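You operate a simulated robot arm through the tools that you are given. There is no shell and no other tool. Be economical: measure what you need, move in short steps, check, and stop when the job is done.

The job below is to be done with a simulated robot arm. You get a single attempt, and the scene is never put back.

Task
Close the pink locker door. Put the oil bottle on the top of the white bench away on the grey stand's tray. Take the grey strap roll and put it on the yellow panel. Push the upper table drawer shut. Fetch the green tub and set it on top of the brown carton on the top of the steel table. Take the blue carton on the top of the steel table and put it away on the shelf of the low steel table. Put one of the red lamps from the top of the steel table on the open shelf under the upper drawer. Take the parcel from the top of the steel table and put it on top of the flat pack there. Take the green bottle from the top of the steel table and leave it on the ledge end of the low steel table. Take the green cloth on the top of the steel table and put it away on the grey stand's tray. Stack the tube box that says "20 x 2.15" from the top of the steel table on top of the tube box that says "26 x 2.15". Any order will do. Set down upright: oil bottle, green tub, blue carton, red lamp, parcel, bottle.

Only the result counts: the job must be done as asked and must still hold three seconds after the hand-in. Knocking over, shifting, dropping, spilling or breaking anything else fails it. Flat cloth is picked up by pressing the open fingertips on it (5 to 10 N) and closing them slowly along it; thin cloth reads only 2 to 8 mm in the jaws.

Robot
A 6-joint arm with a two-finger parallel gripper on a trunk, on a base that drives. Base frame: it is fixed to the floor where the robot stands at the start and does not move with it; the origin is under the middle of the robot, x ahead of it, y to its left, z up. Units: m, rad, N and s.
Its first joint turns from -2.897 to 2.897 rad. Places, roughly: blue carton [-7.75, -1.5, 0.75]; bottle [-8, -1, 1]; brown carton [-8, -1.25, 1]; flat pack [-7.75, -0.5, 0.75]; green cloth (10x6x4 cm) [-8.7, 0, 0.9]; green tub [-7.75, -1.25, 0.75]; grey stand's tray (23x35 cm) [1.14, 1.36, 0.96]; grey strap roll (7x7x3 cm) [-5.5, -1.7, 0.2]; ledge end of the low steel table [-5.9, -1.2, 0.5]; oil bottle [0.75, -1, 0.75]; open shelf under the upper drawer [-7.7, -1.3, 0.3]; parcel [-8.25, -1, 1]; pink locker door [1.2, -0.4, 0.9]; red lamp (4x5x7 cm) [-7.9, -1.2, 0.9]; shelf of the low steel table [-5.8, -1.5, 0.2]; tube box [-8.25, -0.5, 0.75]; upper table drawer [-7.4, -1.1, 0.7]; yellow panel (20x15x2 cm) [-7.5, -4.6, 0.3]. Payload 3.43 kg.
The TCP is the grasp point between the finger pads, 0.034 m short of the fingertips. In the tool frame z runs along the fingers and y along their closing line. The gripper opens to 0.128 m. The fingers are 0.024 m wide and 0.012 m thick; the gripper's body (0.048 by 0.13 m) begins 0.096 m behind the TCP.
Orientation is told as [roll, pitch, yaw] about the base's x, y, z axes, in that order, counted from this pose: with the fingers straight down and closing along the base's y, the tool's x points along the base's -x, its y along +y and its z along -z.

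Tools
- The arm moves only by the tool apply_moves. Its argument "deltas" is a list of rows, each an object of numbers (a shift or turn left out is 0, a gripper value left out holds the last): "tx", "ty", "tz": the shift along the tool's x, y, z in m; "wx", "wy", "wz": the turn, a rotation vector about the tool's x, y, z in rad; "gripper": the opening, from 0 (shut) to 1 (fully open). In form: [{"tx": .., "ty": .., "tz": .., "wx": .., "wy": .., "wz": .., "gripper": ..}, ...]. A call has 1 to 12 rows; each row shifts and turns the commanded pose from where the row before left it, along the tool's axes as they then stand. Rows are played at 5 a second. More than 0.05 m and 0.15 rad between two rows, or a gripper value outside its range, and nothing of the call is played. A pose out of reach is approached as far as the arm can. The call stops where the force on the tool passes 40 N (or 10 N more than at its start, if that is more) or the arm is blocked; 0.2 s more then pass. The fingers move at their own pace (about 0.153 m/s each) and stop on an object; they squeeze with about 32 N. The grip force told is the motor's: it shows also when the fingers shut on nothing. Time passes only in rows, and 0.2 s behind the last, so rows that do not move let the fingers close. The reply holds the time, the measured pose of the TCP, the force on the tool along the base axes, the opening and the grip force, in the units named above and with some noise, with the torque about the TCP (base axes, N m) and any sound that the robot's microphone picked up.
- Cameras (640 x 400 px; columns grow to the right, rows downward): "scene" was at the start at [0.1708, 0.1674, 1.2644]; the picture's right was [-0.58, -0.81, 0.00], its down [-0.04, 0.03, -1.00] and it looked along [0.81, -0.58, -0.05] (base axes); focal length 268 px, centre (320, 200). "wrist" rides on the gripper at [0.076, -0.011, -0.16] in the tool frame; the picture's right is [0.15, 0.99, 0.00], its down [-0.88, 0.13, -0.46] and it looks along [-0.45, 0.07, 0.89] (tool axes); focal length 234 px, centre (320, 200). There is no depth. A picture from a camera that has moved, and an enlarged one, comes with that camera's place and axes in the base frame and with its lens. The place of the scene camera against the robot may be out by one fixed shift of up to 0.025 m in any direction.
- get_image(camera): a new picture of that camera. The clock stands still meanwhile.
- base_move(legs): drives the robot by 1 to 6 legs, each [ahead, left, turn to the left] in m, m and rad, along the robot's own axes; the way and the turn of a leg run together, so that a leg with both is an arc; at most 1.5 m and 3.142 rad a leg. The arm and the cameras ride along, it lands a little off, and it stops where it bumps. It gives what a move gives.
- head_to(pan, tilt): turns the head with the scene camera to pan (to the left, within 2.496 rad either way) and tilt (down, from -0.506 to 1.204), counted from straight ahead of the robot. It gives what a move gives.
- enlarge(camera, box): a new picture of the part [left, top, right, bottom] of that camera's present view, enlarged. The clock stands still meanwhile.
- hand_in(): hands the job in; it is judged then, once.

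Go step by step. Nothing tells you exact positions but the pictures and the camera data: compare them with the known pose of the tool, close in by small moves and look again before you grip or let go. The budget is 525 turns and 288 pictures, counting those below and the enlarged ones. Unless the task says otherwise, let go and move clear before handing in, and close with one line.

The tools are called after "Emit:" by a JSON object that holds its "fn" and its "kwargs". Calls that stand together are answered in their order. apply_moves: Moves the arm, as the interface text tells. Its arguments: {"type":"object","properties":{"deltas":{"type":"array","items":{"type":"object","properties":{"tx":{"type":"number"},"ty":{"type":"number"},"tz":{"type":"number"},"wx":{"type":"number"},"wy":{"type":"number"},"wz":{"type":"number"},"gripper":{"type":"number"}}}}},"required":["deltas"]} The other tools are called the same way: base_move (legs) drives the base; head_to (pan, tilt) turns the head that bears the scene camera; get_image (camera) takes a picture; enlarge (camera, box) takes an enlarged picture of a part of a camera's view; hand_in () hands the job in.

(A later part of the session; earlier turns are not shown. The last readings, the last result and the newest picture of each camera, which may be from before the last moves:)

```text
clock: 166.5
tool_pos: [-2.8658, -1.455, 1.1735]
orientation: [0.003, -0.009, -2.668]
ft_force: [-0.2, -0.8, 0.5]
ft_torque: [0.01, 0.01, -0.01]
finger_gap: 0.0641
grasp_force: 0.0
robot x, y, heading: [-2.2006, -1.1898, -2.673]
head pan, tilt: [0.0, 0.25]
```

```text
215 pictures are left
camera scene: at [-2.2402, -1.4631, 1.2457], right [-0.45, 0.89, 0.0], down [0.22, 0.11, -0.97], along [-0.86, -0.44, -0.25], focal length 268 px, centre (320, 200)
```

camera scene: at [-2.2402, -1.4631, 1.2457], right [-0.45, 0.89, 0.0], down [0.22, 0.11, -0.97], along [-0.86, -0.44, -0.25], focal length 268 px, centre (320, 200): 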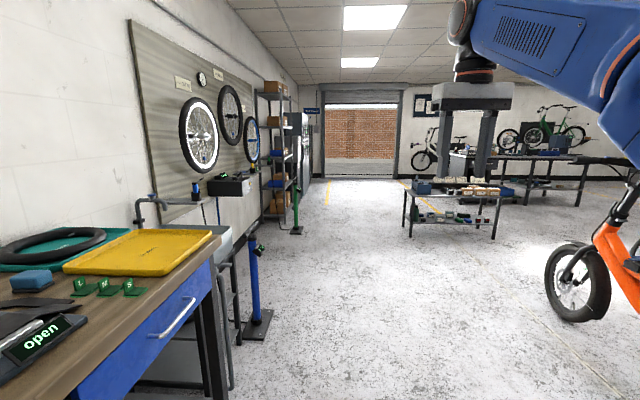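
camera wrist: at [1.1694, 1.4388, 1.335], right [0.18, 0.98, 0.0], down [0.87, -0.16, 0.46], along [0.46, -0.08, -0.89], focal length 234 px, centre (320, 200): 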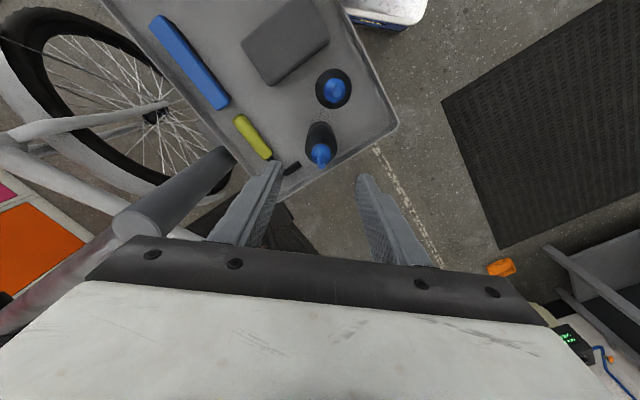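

Emit:
{"fn": "enlarge", "kwargs": {"camera": "scene", "box": [390, 130, 640, 260]}}

```text
2.56 times, centred on (515, 195) of scene
camera zoom: at [-2.2402, -1.4631, 1.2457], right [-0.45, 0.89, 0.0], down [0.22, 0.11, -0.97], along [-0.86, -0.44, -0.25], focal length 686 px, centre (-179, 213)
```

zoom: 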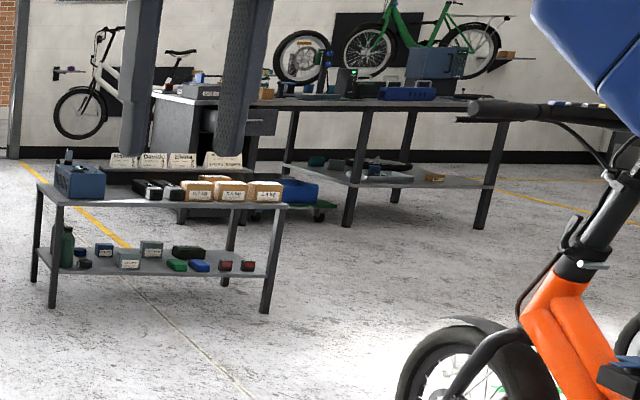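

The low table stands ahead with the steel table behind it. I drive nearer, keeping clear of the orange bike's wheel.

Emit:
{"fn": "base_move", "kwargs": {"legs": [[1.0, -0.3, 0], [1.0, -0.4, 0], [0, 0, -0.08]]}}

Emit:
{"fn": "head_to", "kwargs": {"pan": 0.0, "tilt": 0.5}}

Emit:
{"fn": "get_image", "kwargs": {"camera": "scene"}}

```text
clock: 177.4
tool_pos: [-4.9598, -1.7255, 1.1749]
orientation: [0.002, -0.009, -2.722]
ft_force: [0.2, 0.1, 0.0]
ft_torque: [-0.01, 0.01, 0.01]
finger_gap: 0.0641
grasp_force: 0.0
robot x, y, heading: [-4.2853, -1.4934, -2.723]
head pan, tilt: [0.0, 0.25]
```

```text
clock: 178.2
tool_pos: [-4.9605, -1.7262, 1.1745]
orientation: [0.003, -0.009, -2.722]
ft_force: [0.5, -0.3, 0.0]
ft_torque: [0.0, 0.02, 0.01]
finger_gap: 0.0642
grasp_force: 0.2
robot x, y, heading: [-4.2839, -1.4948, -2.723]
head pan, tilt: [0.0, 0.499]
```

```text
213 pictures are left
camera scene: at [-4.3333, -1.7659, 1.2226], right [-0.4, 0.91, 0.0], down [0.44, 0.19, -0.88], along [-0.8, -0.36, -0.48], focal length 268 px, centre (320, 200)
```

scene: 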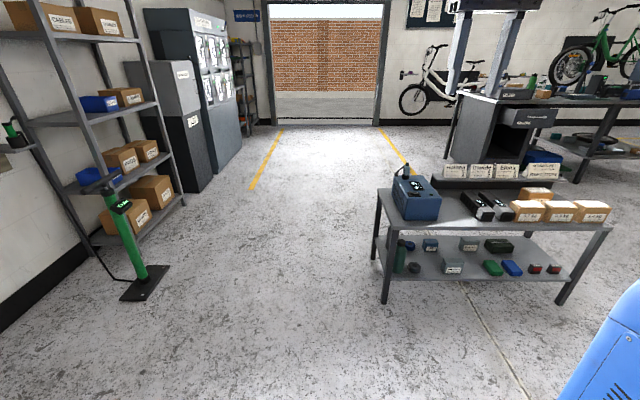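

Emit:
{"fn": "enlarge", "kwargs": {"camera": "scene", "box": [360, 160, 620, 310]}}

```text
2.46 times, centred on (490, 235) of scene
camera zoom: at [-4.3333, -1.7659, 1.2226], right [-0.4, 0.91, 0.0], down [0.44, 0.19, -0.88], along [-0.8, -0.36, -0.48], focal length 660 px, centre (-98, 114)
```

zoom: 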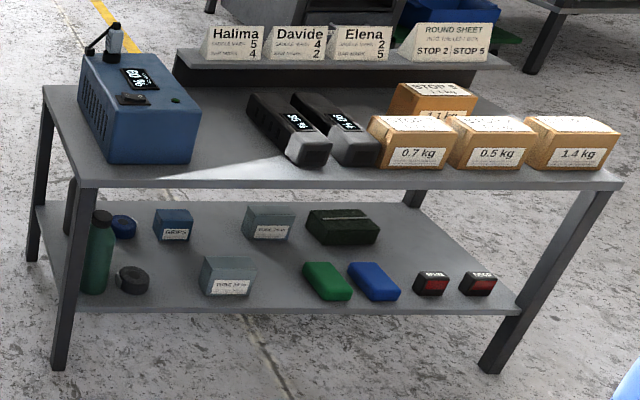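

The grey roll is on the lower shelf near the front-left leg, at about (-5.50, -1.76, 0.23). I lower the arm in the free space here and check that it can reach low with the tool tilted forward.

Emit:
{"fn": "apply_moves", "kwargs": {"deltas": [{"tz": 0.045, "tx": -0.01}, {"tz": 0.045, "tx": -0.01}, {"tz": 0.045, "tx": -0.01}, {"tz": 0.045, "tx": -0.01}, {"tz": 0.045, "tx": -0.01}, {"tz": 0.045, "tx": -0.01}, {"tz": 0.045}, {"tz": 0.045}, {"tz": 0.045}, {"tz": 0.045}, {"tz": 0.045}, {"tz": 0.045}]}}

Emit:
{"fn": "apply_moves", "kwargs": {"deltas": [{"wy": -0.15, "gripper": 1}, {"wy": -0.15}, {"wy": -0.15}, {"wy": -0.15}, {"wy": -0.15}, {"wy": -0.15}]}}

```text
clock: 180.8
tool_pos: [-5.0173, -1.7557, 0.6355]
orientation: [0.001, -0.011, -2.722]
ft_force: [-0.4, -0.7, 0.2]
ft_torque: [-0.04, 0.02, 0.0]
finger_gap: 0.0638
grasp_force: 0.0
robot x, y, heading: [-4.2823, -1.4957, -2.72]
head pan, tilt: [0.0, 0.499]
```

```text
clock: 182.2
tool_pos: [-5.0454, -1.7647, 0.6543]
orientation: [0.004, -0.907, -2.726]
ft_force: [-0.5, 0.4, -0.3]
ft_torque: [0.01, -0.02, -0.04]
finger_gap: 0.128
grasp_force: 0.0
out of reach, approached as far as the arm can: row 6
robot x, y, heading: [-4.2818, -1.4928, -2.726]
head pan, tilt: [0.0, 0.499]
```

Emit:
{"fn": "apply_moves", "kwargs": {"deltas": [{"tz": 0.033, "tx": 0.025}, {"tz": 0.033, "tx": 0.025}, {"tz": 0.033, "tx": 0.025}, {"tz": 0.033, "tx": 0.025}, {"tz": 0.033, "tx": 0.025}, {"tz": 0.033, "tx": 0.025}, {"tz": 0.033, "tx": 0.025}, {"tz": 0.033, "tx": 0.025}]}}

Emit:
{"fn": "get_image", "kwargs": {"camera": "scene"}}

```text
clock: 184.0
tool_pos: [-5.1364, -1.8061, 0.3377]
orientation: [0.003, -0.908, -2.725]
ft_force: [-0.9, -0.3, 0.2]
ft_torque: [0.03, -0.02, -0.01]
finger_gap: 0.1278
grasp_force: 0.2
out of reach, approached as far as the arm can: row 1, 2, 3
robot x, y, heading: [-4.2801, -1.4945, -2.725]
head pan, tilt: [0.0, 0.499]
```

```text
211 pictures are left
camera scene: at [-4.333, -1.7658, 1.2226], right [-0.4, 0.91, 0.0], down [0.44, 0.19, -0.88], along [-0.8, -0.36, -0.48], focal length 268 px, centre (320, 200)
```

scene: 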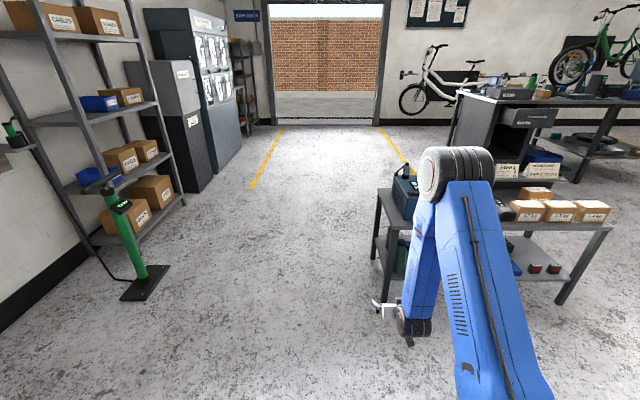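

The arm reaches low. I try a flatter tool angle here.

Emit:
{"fn": "apply_moves", "kwargs": {"deltas": [{"wy": -0.15}, {"wy": -0.15}, {"wy": -0.1}]}}

```text
clock: 184.8
tool_pos: [-5.1377, -1.8069, 0.3391]
orientation: [0.007, -1.309, -2.729]
ft_force: [0.3, 1.3, 0.4]
ft_torque: [0.07, -0.02, -0.01]
finger_gap: 0.1278
grasp_force: 0.0
robot x, y, heading: [-4.2842, -1.4964, -2.725]
head pan, tilt: [0.0, 0.499]
```

Emit:
{"fn": "base_move", "kwargs": {"legs": [[0.08, -0.19, 0]]}}

Emit:
{"fn": "get_image", "kwargs": {"camera": "wrist"}}

Emit:
{"fn": "get_image", "kwargs": {"camera": "scene"}}

```text
clock: 186.4
tool_pos: [-5.2869, -1.6648, 0.3387]
orientation: [0.006, -1.306, -2.727]
ft_force: [0.1, 0.0, -0.4]
ft_torque: [0.0, 0.02, -0.01]
finger_gap: 0.128
grasp_force: 0.0
robot x, y, heading: [-4.4356, -1.3538, -2.723]
head pan, tilt: [0.0, 0.499]
```

```text
210 pictures are left
camera wrist: at [-5.1341, -1.5849, 0.3085], right [0.44, -0.89, -0.14], down [0.25, -0.03, 0.97], along [-0.86, -0.46, 0.2], focal length 234 px, centre (320, 200)
```

wrist: 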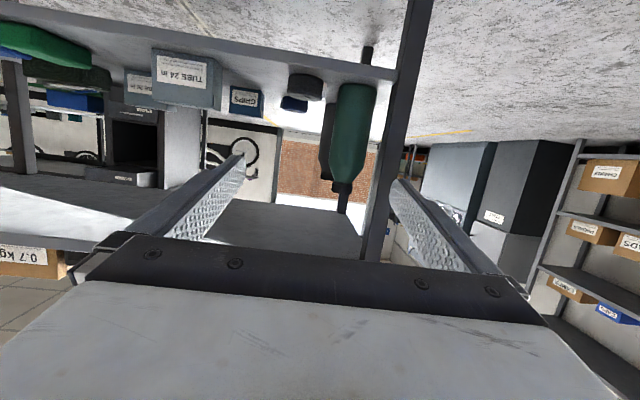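

```text
209 pictures are left
camera scene: at [-4.4833, -1.6228, 1.2225], right [-0.41, 0.91, 0.0], down [0.44, 0.19, -0.88], along [-0.8, -0.36, -0.48], focal length 268 px, centre (320, 200)
```

scene: 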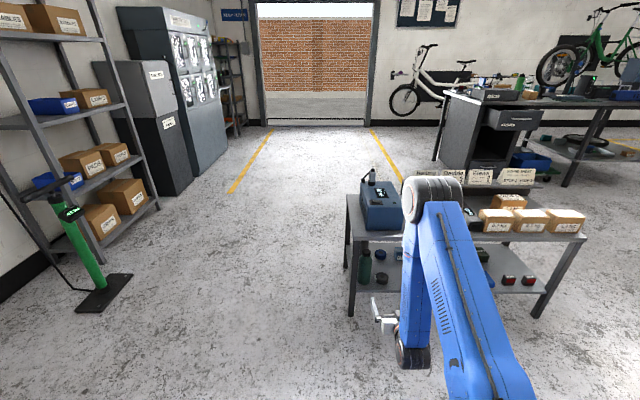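

The roll sits close beside the green bottle on the shelf. I enlarge to measure the gap.

Emit:
{"fn": "enlarge", "kwargs": {"camera": "wrist", "box": [220, 40, 420, 160]}}

Emit:
{"fn": "enlarge", "kwargs": {"camera": "scene", "box": [340, 230, 440, 310]}}

```text
3.20 times, centred on (320, 100) of wrist
camera zoom: at [-5.1341, -1.5849, 0.3085], right [0.44, -0.89, -0.14], down [0.25, -0.03, 0.97], along [-0.86, -0.46, 0.2], focal length 749 px, centre (320, 520)
```

zoom: 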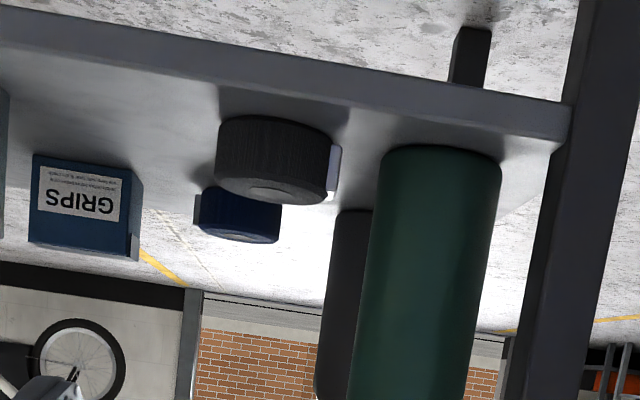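

```text
5.00 times, centred on (390, 270) of scene
camera zoom: at [-4.4833, -1.6228, 1.2225], right [-0.41, 0.91, 0.0], down [0.44, 0.19, -0.88], along [-0.8, -0.36, -0.48], focal length 1340 px, centre (-30, -150)
```

zoom: 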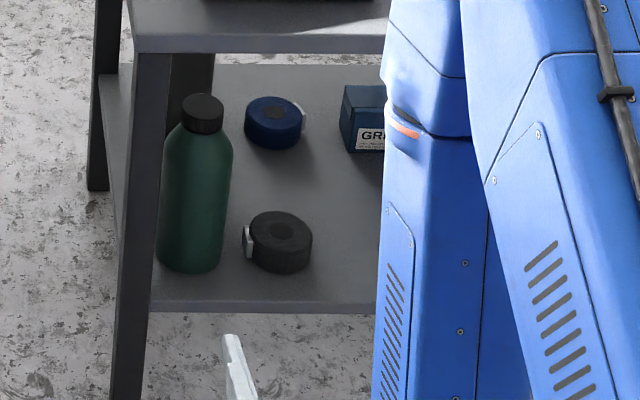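

The gap between roll and bottle is about 17 mm, too tight for a finger. I will nudge the roll to the right with closed fingertips first, so I close, lower to shelf height and drive a little closer.

Emit:
{"fn": "apply_moves", "kwargs": {"deltas": [{"tz": 0.0106, "tx": 0.039, "gripper": 0}, {"tz": 0.0106, "tx": 0.039}, {"tz": 0.0106, "tx": 0.039}]}}

Emit:
{"fn": "base_move", "kwargs": {"legs": [[0.12, 0, 0]]}}

Emit:
{"fn": "get_image", "kwargs": {"camera": "wrist"}}

```text
clock: 187.2
tool_pos: [-5.2862, -1.6654, 0.2169]
orientation: [0.007, -1.308, -2.728]
ft_force: [1.4, 0.7, 0.0]
ft_torque: [0.02, -0.02, 0.01]
finger_gap: 0.0
grasp_force: 32.4
robot x, y, heading: [-4.4337, -1.3531, -2.727]
head pan, tilt: [0.0, 0.499]
```

```text
clock: 188.4
tool_pos: [-5.3966, -1.7145, 0.2183]
orientation: [0.007, -1.307, -2.73]
ft_force: [-0.5, -0.5, 0.1]
ft_torque: [0.01, 0.01, -0.01]
finger_gap: 0.0001
grasp_force: 32.2
robot x, y, heading: [-4.5443, -1.4023, -2.722]
head pan, tilt: [0.0, 0.499]
```

```text
206 pictures are left
camera wrist: at [-5.2438, -1.6334, 0.1872], right [0.44, -0.89, -0.14], down [0.25, -0.03, 0.97], along [-0.86, -0.46, 0.2], focal length 234 px, centre (320, 200)
```

wrist: 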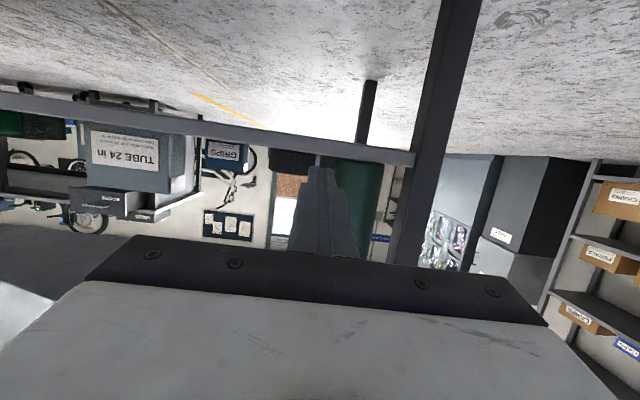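

The fingertips are lined up just left of the roll's centre. I push forward slowly.

Emit:
{"fn": "apply_moves", "kwargs": {"deltas": [{"tz": 0.0241, "tx": -0.0065}, {"tz": 0.0241, "tx": -0.0065}, {"tz": 0.0193, "tx": -0.0052}, {"tz": 0.0145, "tx": -0.0039}]}}

Emit:
{"fn": "enlarge", "kwargs": {"camera": "scene", "box": [300, 230, 460, 330]}}

Emit:
{"fn": "enlarge", "kwargs": {"camera": "wrist", "box": [200, 80, 440, 240]}}

```text
clock: 189.4
tool_pos: [-5.475, -1.7489, 0.2168]
orientation: [0.007, -1.308, -2.729]
ft_force: [-0.3, -0.1, 0.1]
ft_torque: [0.02, -0.02, 0.0]
finger_gap: 0.0
grasp_force: 32.4
robot x, y, heading: [-4.5411, -1.406, -2.724]
head pan, tilt: [0.0, 0.499]
```

```text
4.00 times, centred on (380, 280) of scene
camera zoom: at [-4.5937, -1.6719, 1.2225], right [-0.41, 0.91, 0.0], down [0.44, 0.19, -0.88], along [-0.8, -0.36, -0.48], focal length 1072 px, centre (80, -120)
```

zoom: 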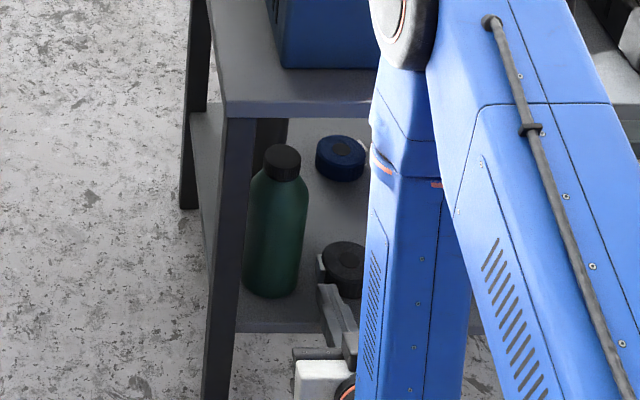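

```text
2.50 times, centred on (320, 160) of wrist
camera zoom: at [-5.3218, -1.6686, 0.1863], right [0.44, -0.89, -0.14], down [0.25, -0.03, 0.97], along [-0.86, -0.46, 0.2], focal length 585 px, centre (320, 300)
```

zoom: 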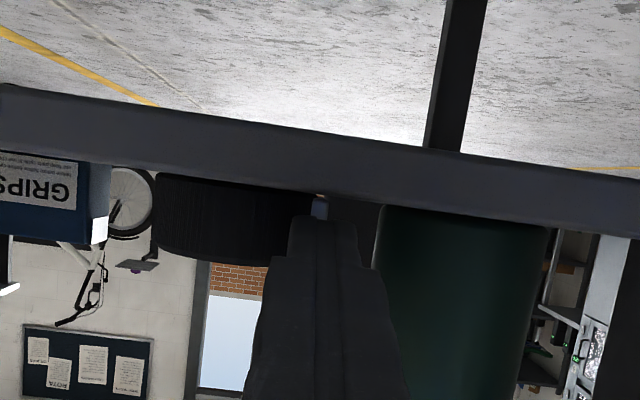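

The fingertip is at the roll's side between it and the bottle, with 1 cm clearance to the bottle. I push on.

Emit:
{"fn": "apply_moves", "kwargs": {"deltas": [{"tz": 0.0145, "tx": -0.0039}, {"tz": 0.0145, "tx": -0.0039}, {"tz": 0.0145, "tx": -0.0039}]}}

Emit:
{"fn": "enlarge", "kwargs": {"camera": "wrist", "box": [200, 80, 440, 240]}}

Emit:
{"fn": "enlarge", "kwargs": {"camera": "scene", "box": [300, 230, 460, 330]}}

```text
clock: 190.2
tool_pos: [-5.5147, -1.7682, 0.2175]
orientation: [0.005, -1.309, -2.729]
ft_force: [1.2, 0.2, 1.2]
ft_torque: [0.0, 0.06, -0.01]
finger_gap: 0.0003
grasp_force: 31.7
robot x, y, heading: [-4.5434, -1.4003, -2.722]
head pan, tilt: [0.0, 0.499]
```

```text
2.50 times, centred on (320, 160) of wrist
camera zoom: at [-5.3623, -1.6881, 0.1876], right [0.44, -0.89, -0.14], down [0.25, -0.03, 0.97], along [-0.86, -0.46, 0.2], focal length 585 px, centre (320, 300)
```

zoom: 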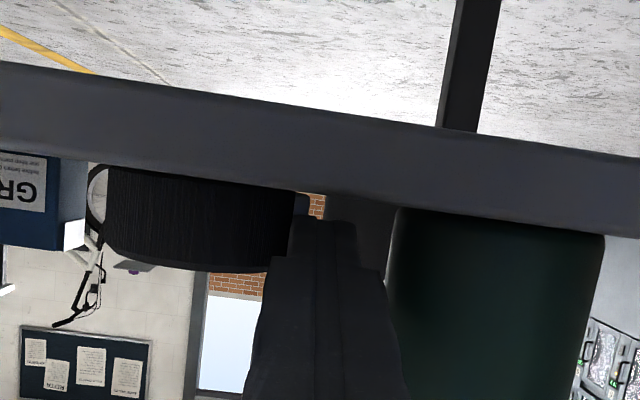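

```text
4.00 times, centred on (380, 280) of scene
camera zoom: at [-4.5937, -1.6719, 1.2225], right [-0.41, 0.91, 0.0], down [0.44, 0.19, -0.88], along [-0.8, -0.36, -0.48], focal length 1072 px, centre (80, -120)
```

zoom: 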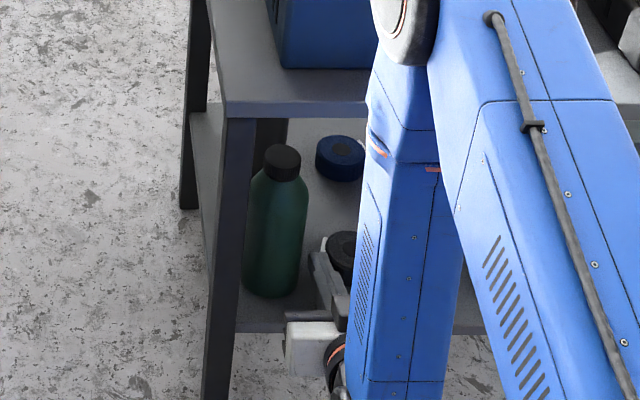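

The finger is now between roll and bottle; I sweep right to push the roll away from the bottle.

Emit:
{"fn": "apply_moves", "kwargs": {"deltas": [{"ty": -0.01}, {"ty": -0.01}, {"ty": -0.01}, {"ty": -0.01}]}}

Emit:
{"fn": "enlarge", "kwargs": {"camera": "wrist", "box": [160, 80, 480, 240]}}

```text
clock: 191.2
tool_pos: [-5.5309, -1.732, 0.2177]
orientation: [0.006, -1.307, -2.729]
ft_force: [-0.8, -0.9, -0.4]
ft_torque: [0.03, 0.02, 0.03]
finger_gap: 0.0
grasp_force: 32.4
robot x, y, heading: [-4.5444, -1.3987, -2.719]
head pan, tilt: [0.0, 0.499]
```

```text
2.00 times, centred on (320, 160) of wrist
camera zoom: at [-5.3791, -1.6509, 0.1868], right [0.44, -0.89, -0.14], down [0.25, -0.03, 0.97], along [-0.86, -0.46, 0.2], focal length 468 px, centre (320, 280)
```

zoom: 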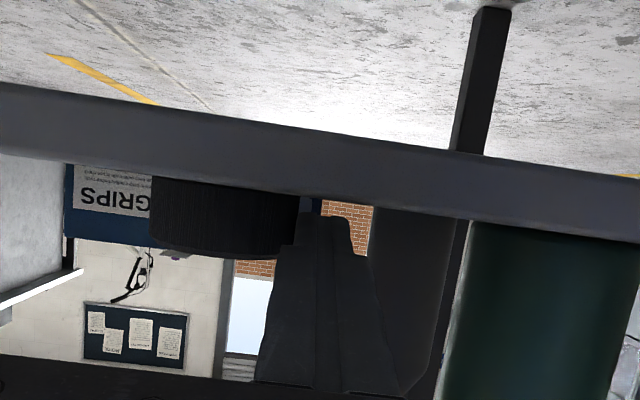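

Now there is ample gap. I retract, shift over the roll's line, open, and look.

Emit:
{"fn": "apply_moves", "kwargs": {"deltas": [{"tz": -0.0386, "tx": 0.0104}, {"tz": -0.0386, "tx": 0.0104}, {"tz": -0.0386, "tx": 0.0104}, {"ty": -0.042, "gripper": 0.7}, {}]}}

Emit:
{"fn": "get_image", "kwargs": {"camera": "wrist"}}

Emit:
{"fn": "enlarge", "kwargs": {"camera": "scene", "box": [300, 230, 460, 330]}}

```text
clock: 192.4
tool_pos: [-5.4415, -1.6447, 0.2178]
orientation: [0.007, -1.306, -2.726]
ft_force: [0.5, 0.1, -0.2]
ft_torque: [0.0, -0.01, 0.02]
finger_gap: 0.0895
grasp_force: 0.0
robot x, y, heading: [-4.5449, -1.3985, -2.722]
head pan, tilt: [0.0, 0.499]
```

```text
200 pictures are left
camera wrist: at [-5.289, -1.5634, 0.187], right [0.44, -0.89, -0.14], down [0.25, -0.03, 0.97], along [-0.86, -0.46, 0.2], focal length 234 px, centre (320, 200)
```

wrist: 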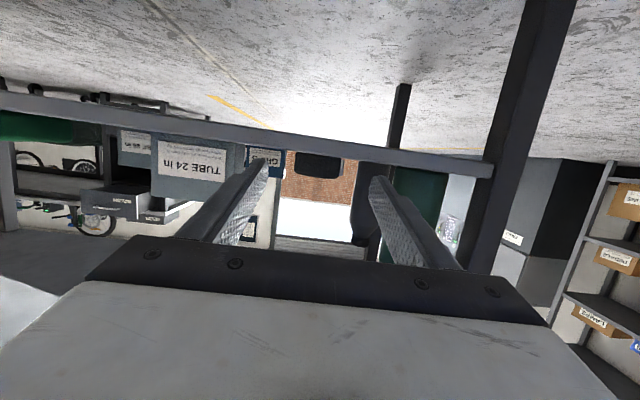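

```text
4.00 times, centred on (380, 280) of scene
camera zoom: at [-4.5937, -1.6719, 1.2225], right [-0.41, 0.91, 0.0], down [0.44, 0.19, -0.88], along [-0.8, -0.36, -0.48], focal length 1072 px, centre (80, -120)
```

zoom: 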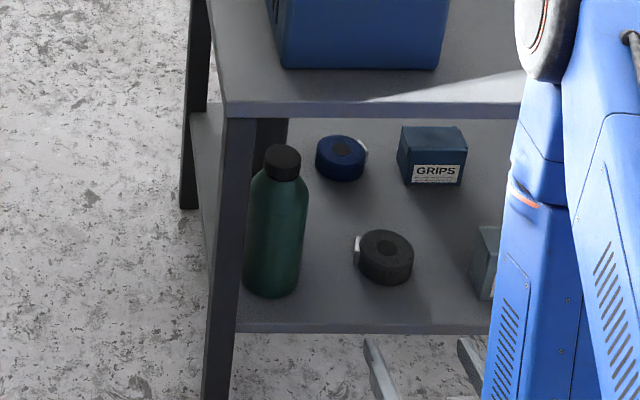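

The roll lies centred between the fingers, about 0.10 m ahead. I advance and grip.

Emit:
{"fn": "apply_moves", "kwargs": {"deltas": [{"tz": 0.0328, "tx": -0.0089}, {"tz": 0.0328, "tx": -0.0089}, {"tz": 0.0328, "tx": -0.0089}, {"gripper": 0.4}, {"gripper": 0}, {}, {}]}}

Emit:
{"fn": "get_image", "kwargs": {"camera": "wrist"}}

```text
clock: 194.0
tool_pos: [-5.5344, -1.6835, 0.2164]
orientation: [0.008, -1.308, -2.729]
ft_force: [-0.4, 0.0, 0.3]
ft_torque: [-0.02, -0.01, 0.0]
finger_gap: 0.0002
grasp_force: 32.4
robot x, y, heading: [-4.5441, -1.4017, -2.719]
head pan, tilt: [0.0, 0.499]
```

```text
198 pictures are left
camera wrist: at [-5.3816, -1.6038, 0.1869], right [0.44, -0.89, -0.14], down [0.25, -0.03, 0.97], along [-0.86, -0.46, 0.2], focal length 234 px, centre (320, 200)
```

wrist: 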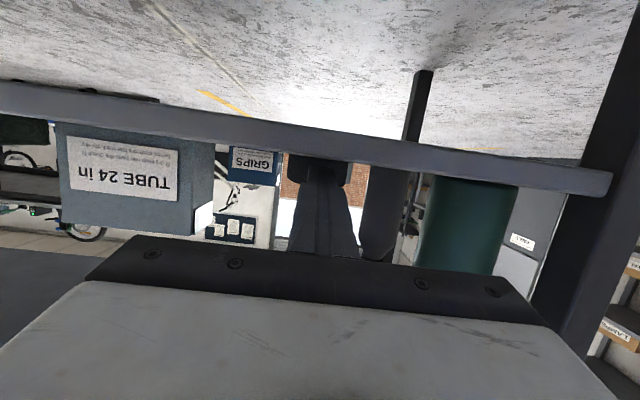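

The fingers closed short of the roll. I open, go 5 cm further, and close again.

Emit:
{"fn": "apply_moves", "kwargs": {"deltas": [{"tz": -0.0193, "tx": 0.0052}, {"gripper": 0.7}, {}, {"tz": 0.029, "tx": -0.0078}, {"tz": 0.029, "tx": -0.0078}, {"tz": 0.0145, "tx": -0.0039}]}}

Emit:
{"fn": "get_image", "kwargs": {"camera": "wrist"}}

Emit:
{"fn": "enlarge", "kwargs": {"camera": "scene", "box": [300, 230, 460, 330]}}

```text
clock: 195.4
tool_pos: [-5.5839, -1.7059, 0.2196]
orientation: [0.008, -1.311, -2.728]
ft_force: [-0.6, 0.7, 0.2]
ft_torque: [-0.02, 0.0, -0.01]
finger_gap: 0.0897
grasp_force: 0.0
robot x, y, heading: [-4.5457, -1.4041, -2.724]
head pan, tilt: [0.0, 0.499]
```

```text
197 pictures are left
camera wrist: at [-5.4303, -1.6261, 0.1881], right [0.44, -0.89, -0.14], down [0.25, -0.03, 0.97], along [-0.86, -0.46, 0.2], focal length 234 px, centre (320, 200)
```

wrist: 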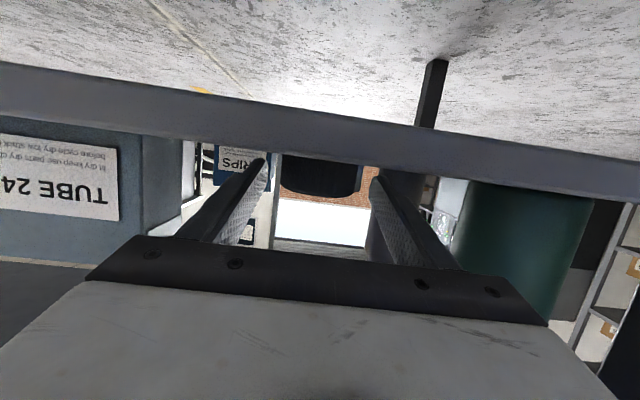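

```text
4.00 times, centred on (380, 280) of scene
camera zoom: at [-4.5938, -1.6719, 1.2225], right [-0.41, 0.91, 0.0], down [0.44, 0.19, -0.88], along [-0.8, -0.36, -0.48], focal length 1072 px, centre (80, -120)
```

zoom: 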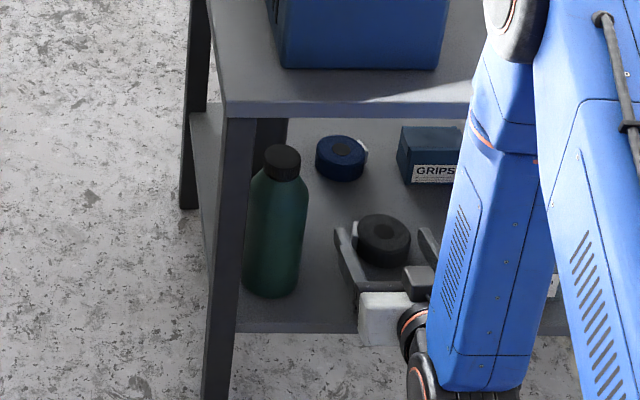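

Emit:
{"fn": "apply_moves", "kwargs": {"deltas": [{"tz": 0.0145, "tx": -0.0039}, {"gripper": 0.5}, {"gripper": 0.3}, {"gripper": 0}, {}]}}

Emit:
{"fn": "get_image", "kwargs": {"camera": "wrist"}}

```text
clock: 196.6
tool_pos: [-5.5977, -1.713, 0.2187]
orientation: [0.007, -1.307, -2.728]
ft_force: [1.3, 0.0, 1.5]
ft_torque: [0.07, 0.09, -0.01]
finger_gap: 0.0682
grasp_force: 32.2
robot x, y, heading: [-4.5444, -1.4043, -2.723]
head pan, tilt: [0.0, 0.499]
```

```text
195 pictures are left
camera wrist: at [-5.4447, -1.6328, 0.1878], right [0.44, -0.89, -0.14], down [0.25, -0.03, 0.97], along [-0.86, -0.46, 0.2], focal length 234 px, centre (320, 200)
```

wrist: 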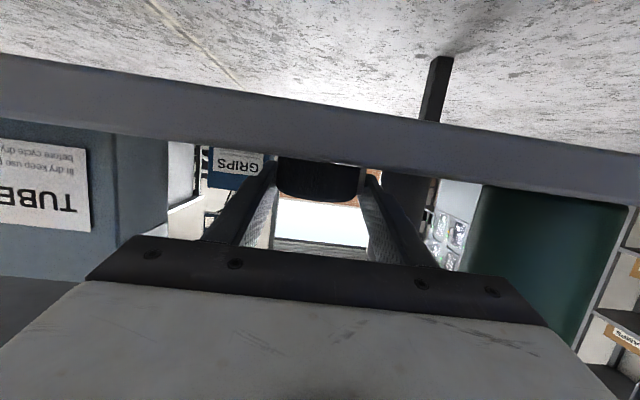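

Gripped at 68 mm. I lift 3 cm and pull straight out.

Emit:
{"fn": "apply_moves", "kwargs": {"deltas": [{"tz": -0.004, "tx": -0.0145}, {"tz": -0.004, "tx": -0.0145}, {"tz": -0.0386, "tx": 0.0104}, {"tz": -0.0386, "tx": 0.0104}, {"tz": -0.0386, "tx": 0.0104}]}}

Emit:
{"fn": "get_image", "kwargs": {"camera": "wrist"}}

```text
clock: 197.8
tool_pos: [-5.4881, -1.6637, 0.2482]
orientation: [0.007, -1.309, -2.726]
ft_force: [-0.2, 0.0, -1.4]
ft_torque: [0.01, -0.02, 0.01]
finger_gap: 0.0686
grasp_force: 32.0
robot x, y, heading: [-4.5444, -1.4028, -2.721]
head pan, tilt: [0.0, 0.499]
```

```text
194 pictures are left
camera wrist: at [-5.3352, -1.5838, 0.2174], right [0.44, -0.89, -0.14], down [0.25, -0.03, 0.97], along [-0.86, -0.46, 0.2], focal length 234 px, centre (320, 200)
```

wrist: 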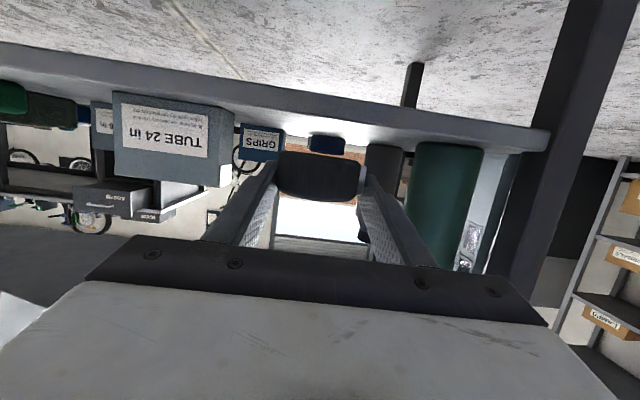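

The roll is out. I back away, raise the arm a bit, then go left around the table along the corridor.

Emit:
{"fn": "base_move", "kwargs": {"legs": [[-0.45, 0, 0]]}}

Emit:
{"fn": "apply_moves", "kwargs": {"deltas": [{"tz": -0.021, "tx": -0.035}, {"tz": -0.021, "tx": -0.035}, {"tz": -0.021, "tx": -0.035}, {"tz": -0.021, "tx": -0.035}, {"tz": -0.021, "tx": -0.035}]}}

```text
clock: 200.6
tool_pos: [-5.072, -1.4838, 0.2463]
orientation: [0.008, -1.308, -2.723]
ft_force: [-0.1, 0.3, -1.6]
ft_torque: [0.01, -0.01, 0.0]
finger_gap: 0.0685
grasp_force: 32.4
robot x, y, heading: [-4.128, -1.218, -2.718]
head pan, tilt: [0.0, 0.499]
```

```text
clock: 201.8
tool_pos: [-5.0217, -1.4588, 0.4445]
orientation: [0.006, -1.307, -2.724]
ft_force: [0.5, -0.1, -1.7]
ft_torque: [-0.01, 0.0, -0.01]
finger_gap: 0.0686
grasp_force: 32.2
robot x, y, heading: [-4.1302, -1.2172, -2.717]
head pan, tilt: [0.0, 0.499]
```

Emit:
{"fn": "base_move", "kwargs": {"legs": [[0, 0.72, -0.03], [1.5, 0, 0], [1.3, 0, 0]]}}

Emit:
{"fn": "head_to", "kwargs": {"pan": 0.7, "tilt": 0.4}}

Emit:
{"fn": "get_image", "kwargs": {"camera": "scene"}}

```text
clock: 218.9
tool_pos: [-7.3551, -3.1288, 0.4442]
orientation: [0.007, -1.308, -2.778]
ft_force: [0.6, 0.0, -1.5]
ft_torque: [0.01, 0.0, -0.03]
finger_gap: 0.0683
grasp_force: 31.9
robot x, y, heading: [-6.4507, -2.9361, -2.775]
head pan, tilt: [0.0, 0.499]
```

```text
clock: 219.9
tool_pos: [-7.3552, -3.1289, 0.4443]
orientation: [0.007, -1.308, -2.778]
ft_force: [0.4, 1.4, 0.0]
ft_torque: [0.01, -0.02, 0.01]
finger_gap: 0.0683
grasp_force: 31.4
robot x, y, heading: [-6.4462, -2.9377, -2.777]
head pan, tilt: [0.7, 0.4]
```

```text
193 pictures are left
camera scene: at [-6.4728, -3.2506, 1.2317], right [-0.88, 0.48, 0.0], down [0.19, 0.34, -0.92], along [-0.44, -0.81, -0.39], focal length 268 px, centre (320, 200)
```

scene: 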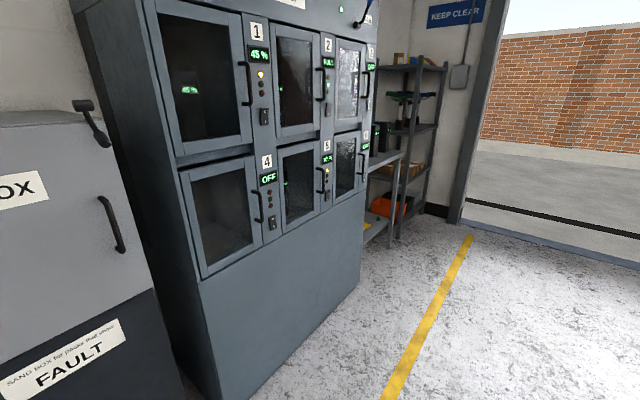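

Emit:
{"fn": "base_move", "kwargs": {"legs": [[1.3, 0, 0]]}}

Emit:
{"fn": "head_to", "kwargs": {"pan": 1.2, "tilt": 0.5}}

Emit:
{"fn": "get_image", "kwargs": {"camera": "scene"}}

```text
clock: 226.5
tool_pos: [-8.5825, -3.589, 0.4442]
orientation: [0.008, -1.307, -2.787]
ft_force: [-0.7, -0.5, -1.4]
ft_torque: [0.04, -0.02, -0.01]
finger_gap: 0.0684
grasp_force: 32.1
robot x, y, heading: [-7.6786, -3.4042, -2.782]
head pan, tilt: [0.7, 0.4]
```

```text
clock: 227.5
tool_pos: [-8.5839, -3.5898, 0.4453]
orientation: [0.007, -1.307, -2.787]
ft_force: [-0.3, -0.6, -0.6]
ft_torque: [0.04, 0.0, 0.03]
finger_gap: 0.0687
grasp_force: 32.4
robot x, y, heading: [-7.6781, -3.4064, -2.779]
head pan, tilt: [1.201, 0.499]
```

```text
192 pictures are left
camera scene: at [-7.6576, -3.7287, 1.2226], right [-1.0, 0.01, 0.0], down [0.01, 0.48, -0.88], along [-0.01, -0.88, -0.48], focal length 268 px, centre (320, 200)
```

scene: 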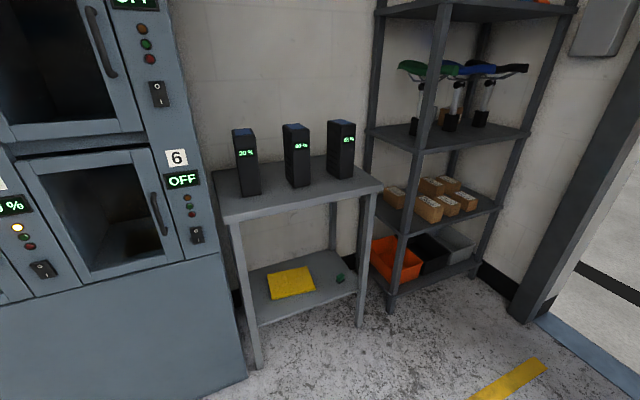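

The yellow panel is on the low shelf of the small table by the wall, at about (-7.54, -4.63, 0.3). I strafe away a little and turn to face it.

Emit:
{"fn": "base_move", "kwargs": {"legs": [[0, -0.25, 0], [0, 0, 1.62]]}}

Emit:
{"fn": "head_to", "kwargs": {"pan": -0.1, "tilt": 0.5}}

Emit:
{"fn": "get_image", "kwargs": {"camera": "scene"}}

Emit:
{"fn": "get_image", "kwargs": {"camera": "wrist"}}

```text
clock: 233.2
tool_pos: [-7.5402, -4.0683, 0.4444]
orientation: [0.007, -1.306, -1.174]
ft_force: [0.0, 0.0, -0.9]
ft_torque: [0.01, 0.0, -0.01]
finger_gap: 0.0681
grasp_force: 32.7
robot x, y, heading: [-7.7654, -3.1686, -1.168]
head pan, tilt: [1.201, 0.499]
```

```text
clock: 234.7
tool_pos: [-7.5416, -4.0686, 0.4442]
orientation: [0.006, -1.308, -1.174]
ft_force: [0.2, -0.1, -1.3]
ft_torque: [-0.01, -0.04, -0.02]
finger_gap: 0.0681
grasp_force: 32.4
robot x, y, heading: [-7.7634, -3.1711, -1.168]
head pan, tilt: [-0.099, 0.499]
```

```text
191 pictures are left
camera scene: at [-7.487, -3.2439, 1.2225], right [-0.95, -0.3, 0.0], down [-0.14, 0.46, -0.88], along [0.26, -0.84, -0.48], focal length 268 px, centre (320, 200)
```

scene: 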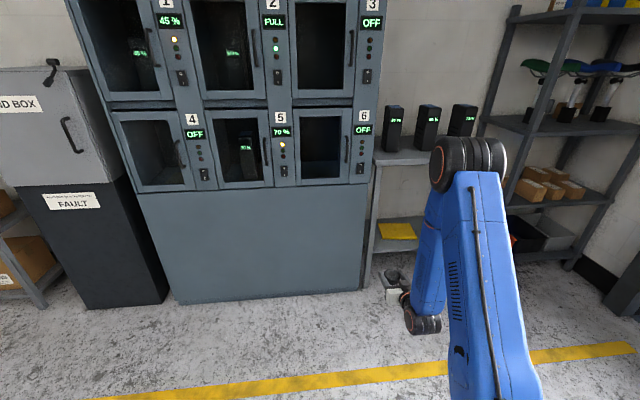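

```text
190 pictures are left
camera wrist: at [-7.6208, -3.9135, 0.414], right [0.89, 0.42, -0.14], down [0.03, 0.24, 0.97], along [0.45, -0.87, 0.2], focal length 234 px, centre (320, 200)
```

wrist: 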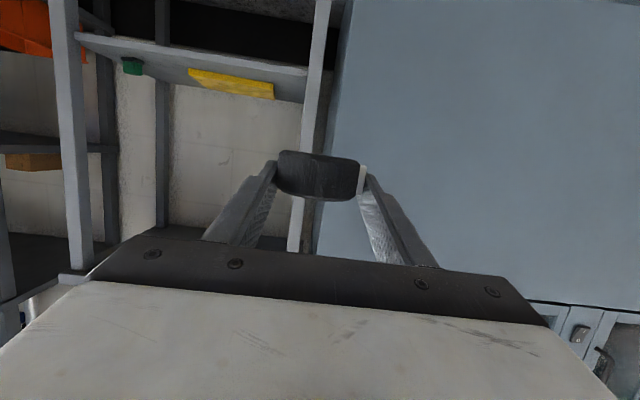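

Emit:
{"fn": "base_move", "kwargs": {"legs": [[0, -0.215, 0], [0.28, 0, 0]]}}

Emit:
{"fn": "get_image", "kwargs": {"camera": "wrist"}}

Emit:
{"fn": "get_image", "kwargs": {"camera": "scene"}}

```text
clock: 237.9
tool_pos: [-7.6351, -4.4087, 0.4448]
orientation: [0.005, -1.306, -1.179]
ft_force: [0.0, -0.2, -1.3]
ft_torque: [0.01, 0.04, 0.02]
finger_gap: 0.0684
grasp_force: 32.0
robot x, y, heading: [-7.854, -3.5072, -1.171]
head pan, tilt: [-0.099, 0.499]
```

```text
189 pictures are left
camera wrist: at [-7.714, -4.2523, 0.414], right [0.9, 0.42, -0.14], down [0.04, 0.24, 0.97], along [0.44, -0.87, 0.2], focal length 234 px, centre (320, 200)
```

wrist: 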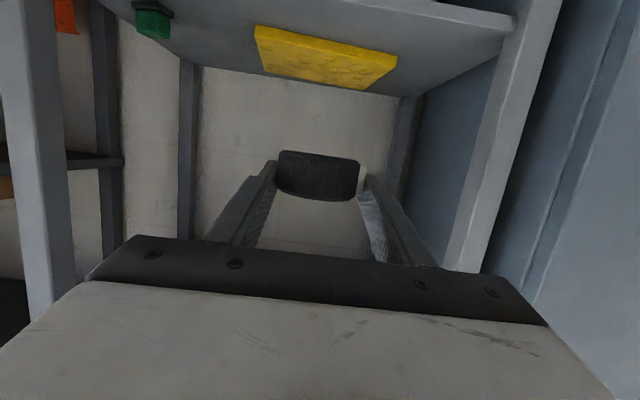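

```text
188 pictures are left
camera scene: at [-7.5773, -3.5832, 1.2225], right [-0.96, -0.29, 0.0], down [-0.14, 0.46, -0.88], along [0.26, -0.84, -0.48], focal length 268 px, centre (320, 200)
```

scene: 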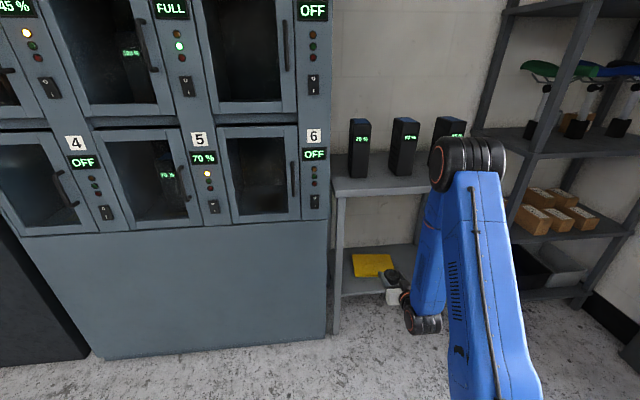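

The panel lies 0.22 m ahead and well aligned. I drive 0.12 m closer and extend the rest with the arm.

Emit:
{"fn": "base_move", "kwargs": {"legs": [[0.12, -0.013, 0]]}}

Emit:
{"fn": "apply_moves", "kwargs": {"deltas": [{"tz": 0.0386, "tx": -0.0104}, {"tz": 0.0386, "tx": -0.0104}, {"tz": 0.01, "tx": 0.035}, {"tz": 0.01, "tx": 0.035}]}}

Emit:
{"fn": "get_image", "kwargs": {"camera": "wrist"}}

Emit:
{"fn": "enlarge", "kwargs": {"camera": "scene", "box": [300, 160, 460, 320]}}

```text
clock: 239.1
tool_pos: [-7.5987, -4.5236, 0.4443]
orientation: [0.005, -1.308, -1.176]
ft_force: [-0.3, 1.3, -1.5]
ft_torque: [0.06, 0.0, 0.01]
finger_gap: 0.0681
grasp_force: 31.7
robot x, y, heading: [-7.82, -3.6239, -1.168]
head pan, tilt: [-0.099, 0.499]
```

```text
clock: 240.1
tool_pos: [-7.5678, -4.5987, 0.3738]
orientation: [0.007, -1.309, -1.173]
ft_force: [0.5, 0.2, -0.2]
ft_torque: [0.01, 0.02, 0.0]
finger_gap: 0.0681
grasp_force: 32.3
robot x, y, heading: [-7.8199, -3.6231, -1.168]
head pan, tilt: [-0.099, 0.499]
```

```text
187 pictures are left
camera wrist: at [-7.647, -4.4425, 0.343], right [0.9, 0.42, -0.14], down [0.04, 0.25, 0.97], along [0.44, -0.87, 0.2], focal length 234 px, centre (320, 200)
```

wrist: 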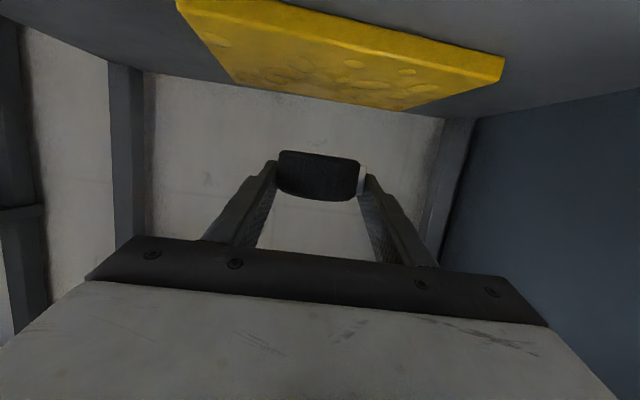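

```text
2.50 times, centred on (380, 240) of scene
camera zoom: at [-7.5428, -3.6989, 1.2226], right [-0.96, -0.3, 0.0], down [-0.14, 0.46, -0.88], along [0.26, -0.84, -0.48], focal length 670 px, centre (170, 100)
```

zoom: 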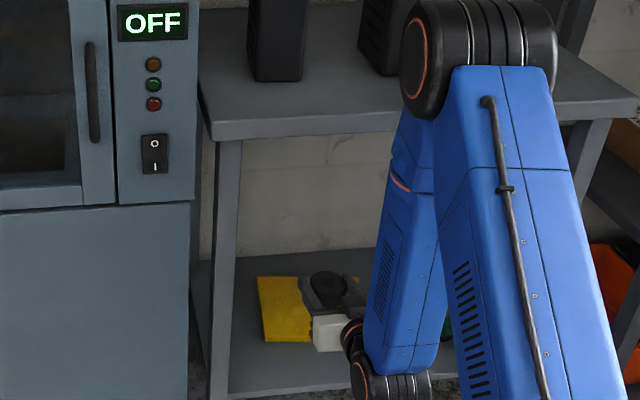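

The panel centre works out at (-7.57, -4.635) with its top at about 0.287. I move 2 cm forward and lower to contact.

Emit:
{"fn": "apply_moves", "kwargs": {"deltas": [{"tz": 0.0174, "tx": -0.0047}, {"tz": 0.0105, "tx": 0.0386}, {"tz": 0.001, "tx": 0.0039}, {"tz": 0.001, "tx": 0.0039}, {"tz": 0.001, "tx": 0.0039}, {"tz": 0.001, "tx": 0.0039}]}}

```text
clock: 241.5
tool_pos: [-7.5605, -4.6155, 0.3145]
orientation: [0.007, -1.306, -1.176]
ft_force: [0.1, -0.3, -0.5]
ft_torque: [0.0, 0.01, -0.01]
finger_gap: 0.0681
grasp_force: 31.8
robot x, y, heading: [-7.822, -3.6245, -1.167]
head pan, tilt: [-0.099, 0.499]
```

Emit:
{"fn": "apply_moves", "kwargs": {"deltas": [{"tz": 0.001, "tx": 0.0029}, {"tz": 0.001, "tx": 0.0029}, {"tz": 0.001, "tx": 0.0029}]}}

Emit:
{"fn": "get_image", "kwargs": {"camera": "wrist"}}

```text
clock: 242.3
tool_pos: [-7.561, -4.6153, 0.3097]
orientation: [0.005, -1.314, -1.175]
ft_force: [-2.6, 10.6, 32.2]
ft_torque: [0.25, 0.1, -0.02]
finger_gap: 0.0683
grasp_force: 31.6
robot x, y, heading: [-7.8185, -3.6254, -1.172]
head pan, tilt: [-0.099, 0.499]
```

```text
185 pictures are left
camera wrist: at [-7.6392, -4.4601, 0.2779], right [0.9, 0.42, -0.14], down [0.03, 0.25, 0.97], along [0.44, -0.87, 0.21], focal length 234 px, centre (320, 200)
```

wrist: 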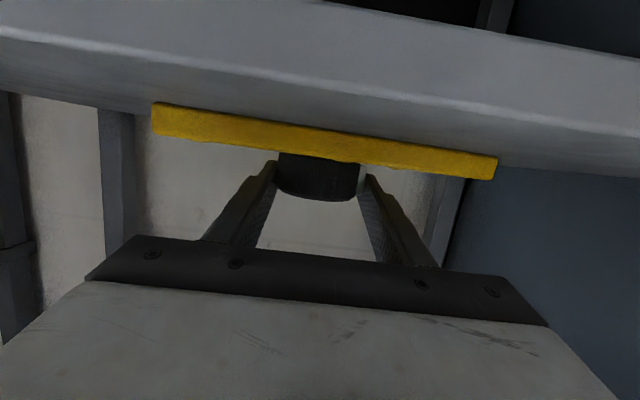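

Contact on the panel. I ease up, open, and draw back.

Emit:
{"fn": "apply_moves", "kwargs": {"deltas": [{"tz": -0.0007, "tx": -0.0027}, {"gripper": 0.75}, {}, {"tz": -0.0014, "tx": -0.005}, {"tz": -0.0386, "tx": 0.0104}, {"tz": -0.0386, "tx": 0.0104}, {"tz": -0.0386, "tx": 0.0104}]}}

Emit:
{"fn": "get_image", "kwargs": {"camera": "wrist"}}

Emit:
{"fn": "enlarge", "kwargs": {"camera": "scene", "box": [300, 160, 460, 320]}}

```text
clock: 243.9
tool_pos: [-7.6055, -4.5038, 0.3148]
orientation: [0.007, -1.307, -1.176]
ft_force: [0.1, -0.2, 0.2]
ft_torque: [0.02, 0.0, -0.01]
finger_gap: 0.0963
grasp_force: 0.1
robot x, y, heading: [-7.8226, -3.6255, -1.173]
head pan, tilt: [-0.099, 0.499]
```

```text
184 pictures are left
camera wrist: at [-7.6848, -4.3495, 0.2843], right [0.9, 0.42, -0.14], down [0.04, 0.24, 0.97], along [0.44, -0.87, 0.2], focal length 234 px, centre (320, 200)
```

wrist: 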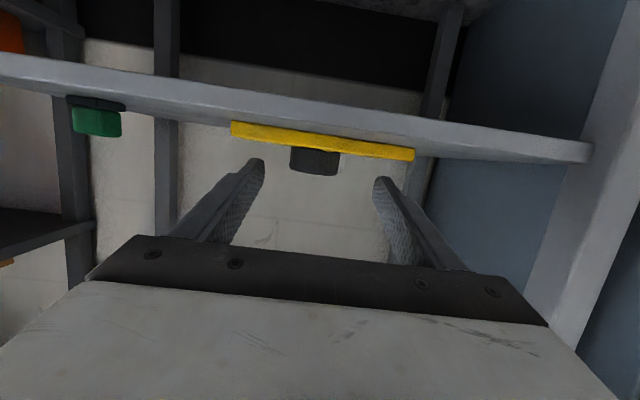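

```text
2.50 times, centred on (380, 240) of scene
camera zoom: at [-7.5427, -3.699, 1.2225], right [-0.96, -0.3, 0.0], down [-0.14, 0.46, -0.88], along [0.26, -0.84, -0.48], focal length 670 px, centre (170, 100)
```

zoom: 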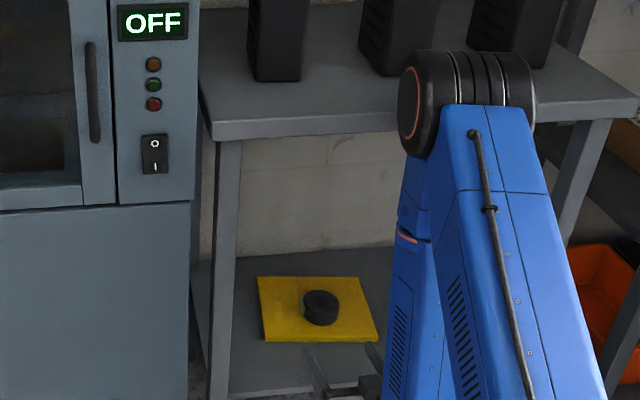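

The roll rests on the panel. I back off and raise the arm to the upright carrying pose.

Emit:
{"fn": "base_move", "kwargs": {"legs": [[-0.5, 0, 0]]}}

Emit:
{"fn": "apply_moves", "kwargs": {"deltas": [{"tz": -0.0196, "tx": -0.036}, {"tz": -0.0196, "tx": -0.036}, {"tz": -0.0196, "tx": -0.036}, {"tz": -0.0196, "tx": -0.036}, {"tz": -0.0196, "tx": -0.036}, {"tz": -0.0196, "tx": -0.036}, {"tz": -0.0196, "tx": -0.036}, {"tz": -0.0196, "tx": -0.036}, {"wy": 0.15}, {"wy": 0.15}, {"wy": 0.15}, {"wy": 0.15}]}}

Emit:
{"fn": "apply_moves", "kwargs": {"deltas": [{"wy": 0.15}, {"wy": 0.15}, {"wy": 0.15}, {"wy": 0.15}, {"wy": 0.107}, {"tz": -0.045}, {"tz": -0.045}, {"tz": -0.045}, {"tz": -0.045}, {"tz": -0.045}, {"tz": -0.045}]}}

```text
clock: 246.8
tool_pos: [-7.7967, -4.0448, 0.315]
orientation: [0.006, -1.306, -1.171]
ft_force: [-0.2, -0.1, 0.1]
ft_torque: [0.01, 0.03, 0.01]
finger_gap: 0.0962
grasp_force: 0.1
robot x, y, heading: [-8.016, -3.1665, -1.172]
head pan, tilt: [-0.099, 0.499]
```

```text
clock: 249.4
tool_pos: [-7.8138, -4.0432, 0.6235]
orientation: [0.008, -0.731, -1.175]
ft_force: [0.5, -1.0, 0.2]
ft_torque: [-0.03, 0.01, 0.01]
finger_gap: 0.096
grasp_force: 0.1
out of reach, approached as far as the arm can: row 3, 4, 5, 6, 7
robot x, y, heading: [-8.0134, -3.1638, -1.165]
head pan, tilt: [-0.099, 0.499]
```

```text
clock: 251.8
tool_pos: [-7.8957, -4.0077, 0.8243]
orientation: [0.203, -0.191, -1.15]
ft_force: [-0.6, -0.4, -0.3]
ft_torque: [0.02, -0.02, -0.03]
finger_gap: 0.0961
grasp_force: 0.0
out of reach, approached as far as the arm can: row 1, 3, 4, 5, 6, 8, 9, 10, 11
robot x, y, heading: [-8.0162, -3.1633, -1.166]
head pan, tilt: [-0.099, 0.499]
```

Emit:
{"fn": "apply_moves", "kwargs": {"deltas": [{"tx": 0.04}, {"tx": 0.04}, {"tx": 0.04}]}}

```text
clock: 252.7
tool_pos: [-7.9431, -3.9011, 0.8022]
orientation: [0.204, -0.192, -1.149]
ft_force: [0.0, 0.4, 0.8]
ft_torque: [0.0, 0.0, 0.03]
finger_gap: 0.0961
grasp_force: 0.0
robot x, y, heading: [-8.0163, -3.1695, -1.168]
head pan, tilt: [-0.099, 0.499]
```

Emit:
{"fn": "apply_moves", "kwargs": {"deltas": [{"wx": 0.102, "wy": 0.096}, {"wx": 0.102, "wy": 0.096}, {"tz": -0.045}, {"tz": -0.045}, {"tz": -0.045}, {"tz": -0.045}, {"tz": -0.045}]}}

```text
clock: 254.2
tool_pos: [-8.001, -3.8815, 1.0185]
orientation: [0.209, -0.191, -1.148]
ft_force: [0.0, 0.2, -0.3]
ft_torque: [-0.01, -0.01, 0.0]
finger_gap: 0.0962
grasp_force: 0.0
out of reach, approached as far as the arm can: row 1, 2
robot x, y, heading: [-8.0157, -3.1677, -1.168]
head pan, tilt: [-0.099, 0.499]
```

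Emit:
{"fn": "apply_moves", "kwargs": {"deltas": [{"wx": 0.1}]}}

Emit:
{"fn": "apply_moves", "kwargs": {"deltas": [{"wy": 0.1}]}}

Emit:
{"fn": "get_image", "kwargs": {"camera": "scene"}}

```text
clock: 254.7
tool_pos: [-8.0039, -3.8817, 1.0192]
orientation: [0.192, -0.213, -1.154]
ft_force: [-0.1, 0.0, 1.1]
ft_torque: [-0.03, 0.01, 0.02]
finger_gap: 0.0959
grasp_force: 0.0
out of reach, approached as far as the arm can: row 1
robot x, y, heading: [-8.0154, -3.165, -1.172]
head pan, tilt: [-0.099, 0.499]
```

```text
clock: 255.1
tool_pos: [-8.0025, -3.8827, 1.0199]
orientation: [0.237, -0.153, -1.141]
ft_force: [-0.1, 0.1, 0.0]
ft_torque: [-0.02, 0.01, -0.01]
finger_gap: 0.0958
grasp_force: 0.0
out of reach, approached as far as the arm can: row 1
robot x, y, heading: [-8.0137, -3.1644, -1.171]
head pan, tilt: [-0.099, 0.499]
```

```text
182 pictures are left
camera scene: at [-7.7373, -3.2383, 1.2225], right [-0.95, -0.3, 0.0], down [-0.14, 0.46, -0.88], along [0.26, -0.84, -0.48], focal length 268 px, centre (320, 200)
```

scene: 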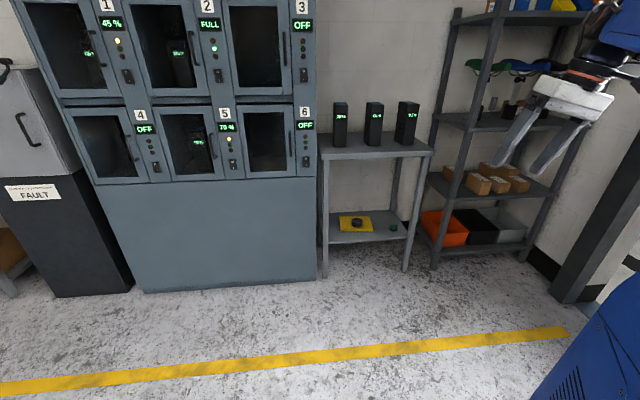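

The wrist is at a joint limit in this posture. I try turning the hand about its axis to free it.

Emit:
{"fn": "apply_moves", "kwargs": {"deltas": [{"wz": 0.15}, {"wz": 0.15}, {"wz": 0.1}]}}

```text
clock: 255.8
tool_pos: [-8.0045, -3.8808, 1.0169]
orientation: [0.278, -0.048, -1.533]
ft_force: [0.0, -0.6, -0.6]
ft_torque: [0.0, 0.03, 0.01]
finger_gap: 0.0959
grasp_force: 0.1
robot x, y, heading: [-8.0169, -3.163, -1.168]
head pan, tilt: [-0.099, 0.499]
```

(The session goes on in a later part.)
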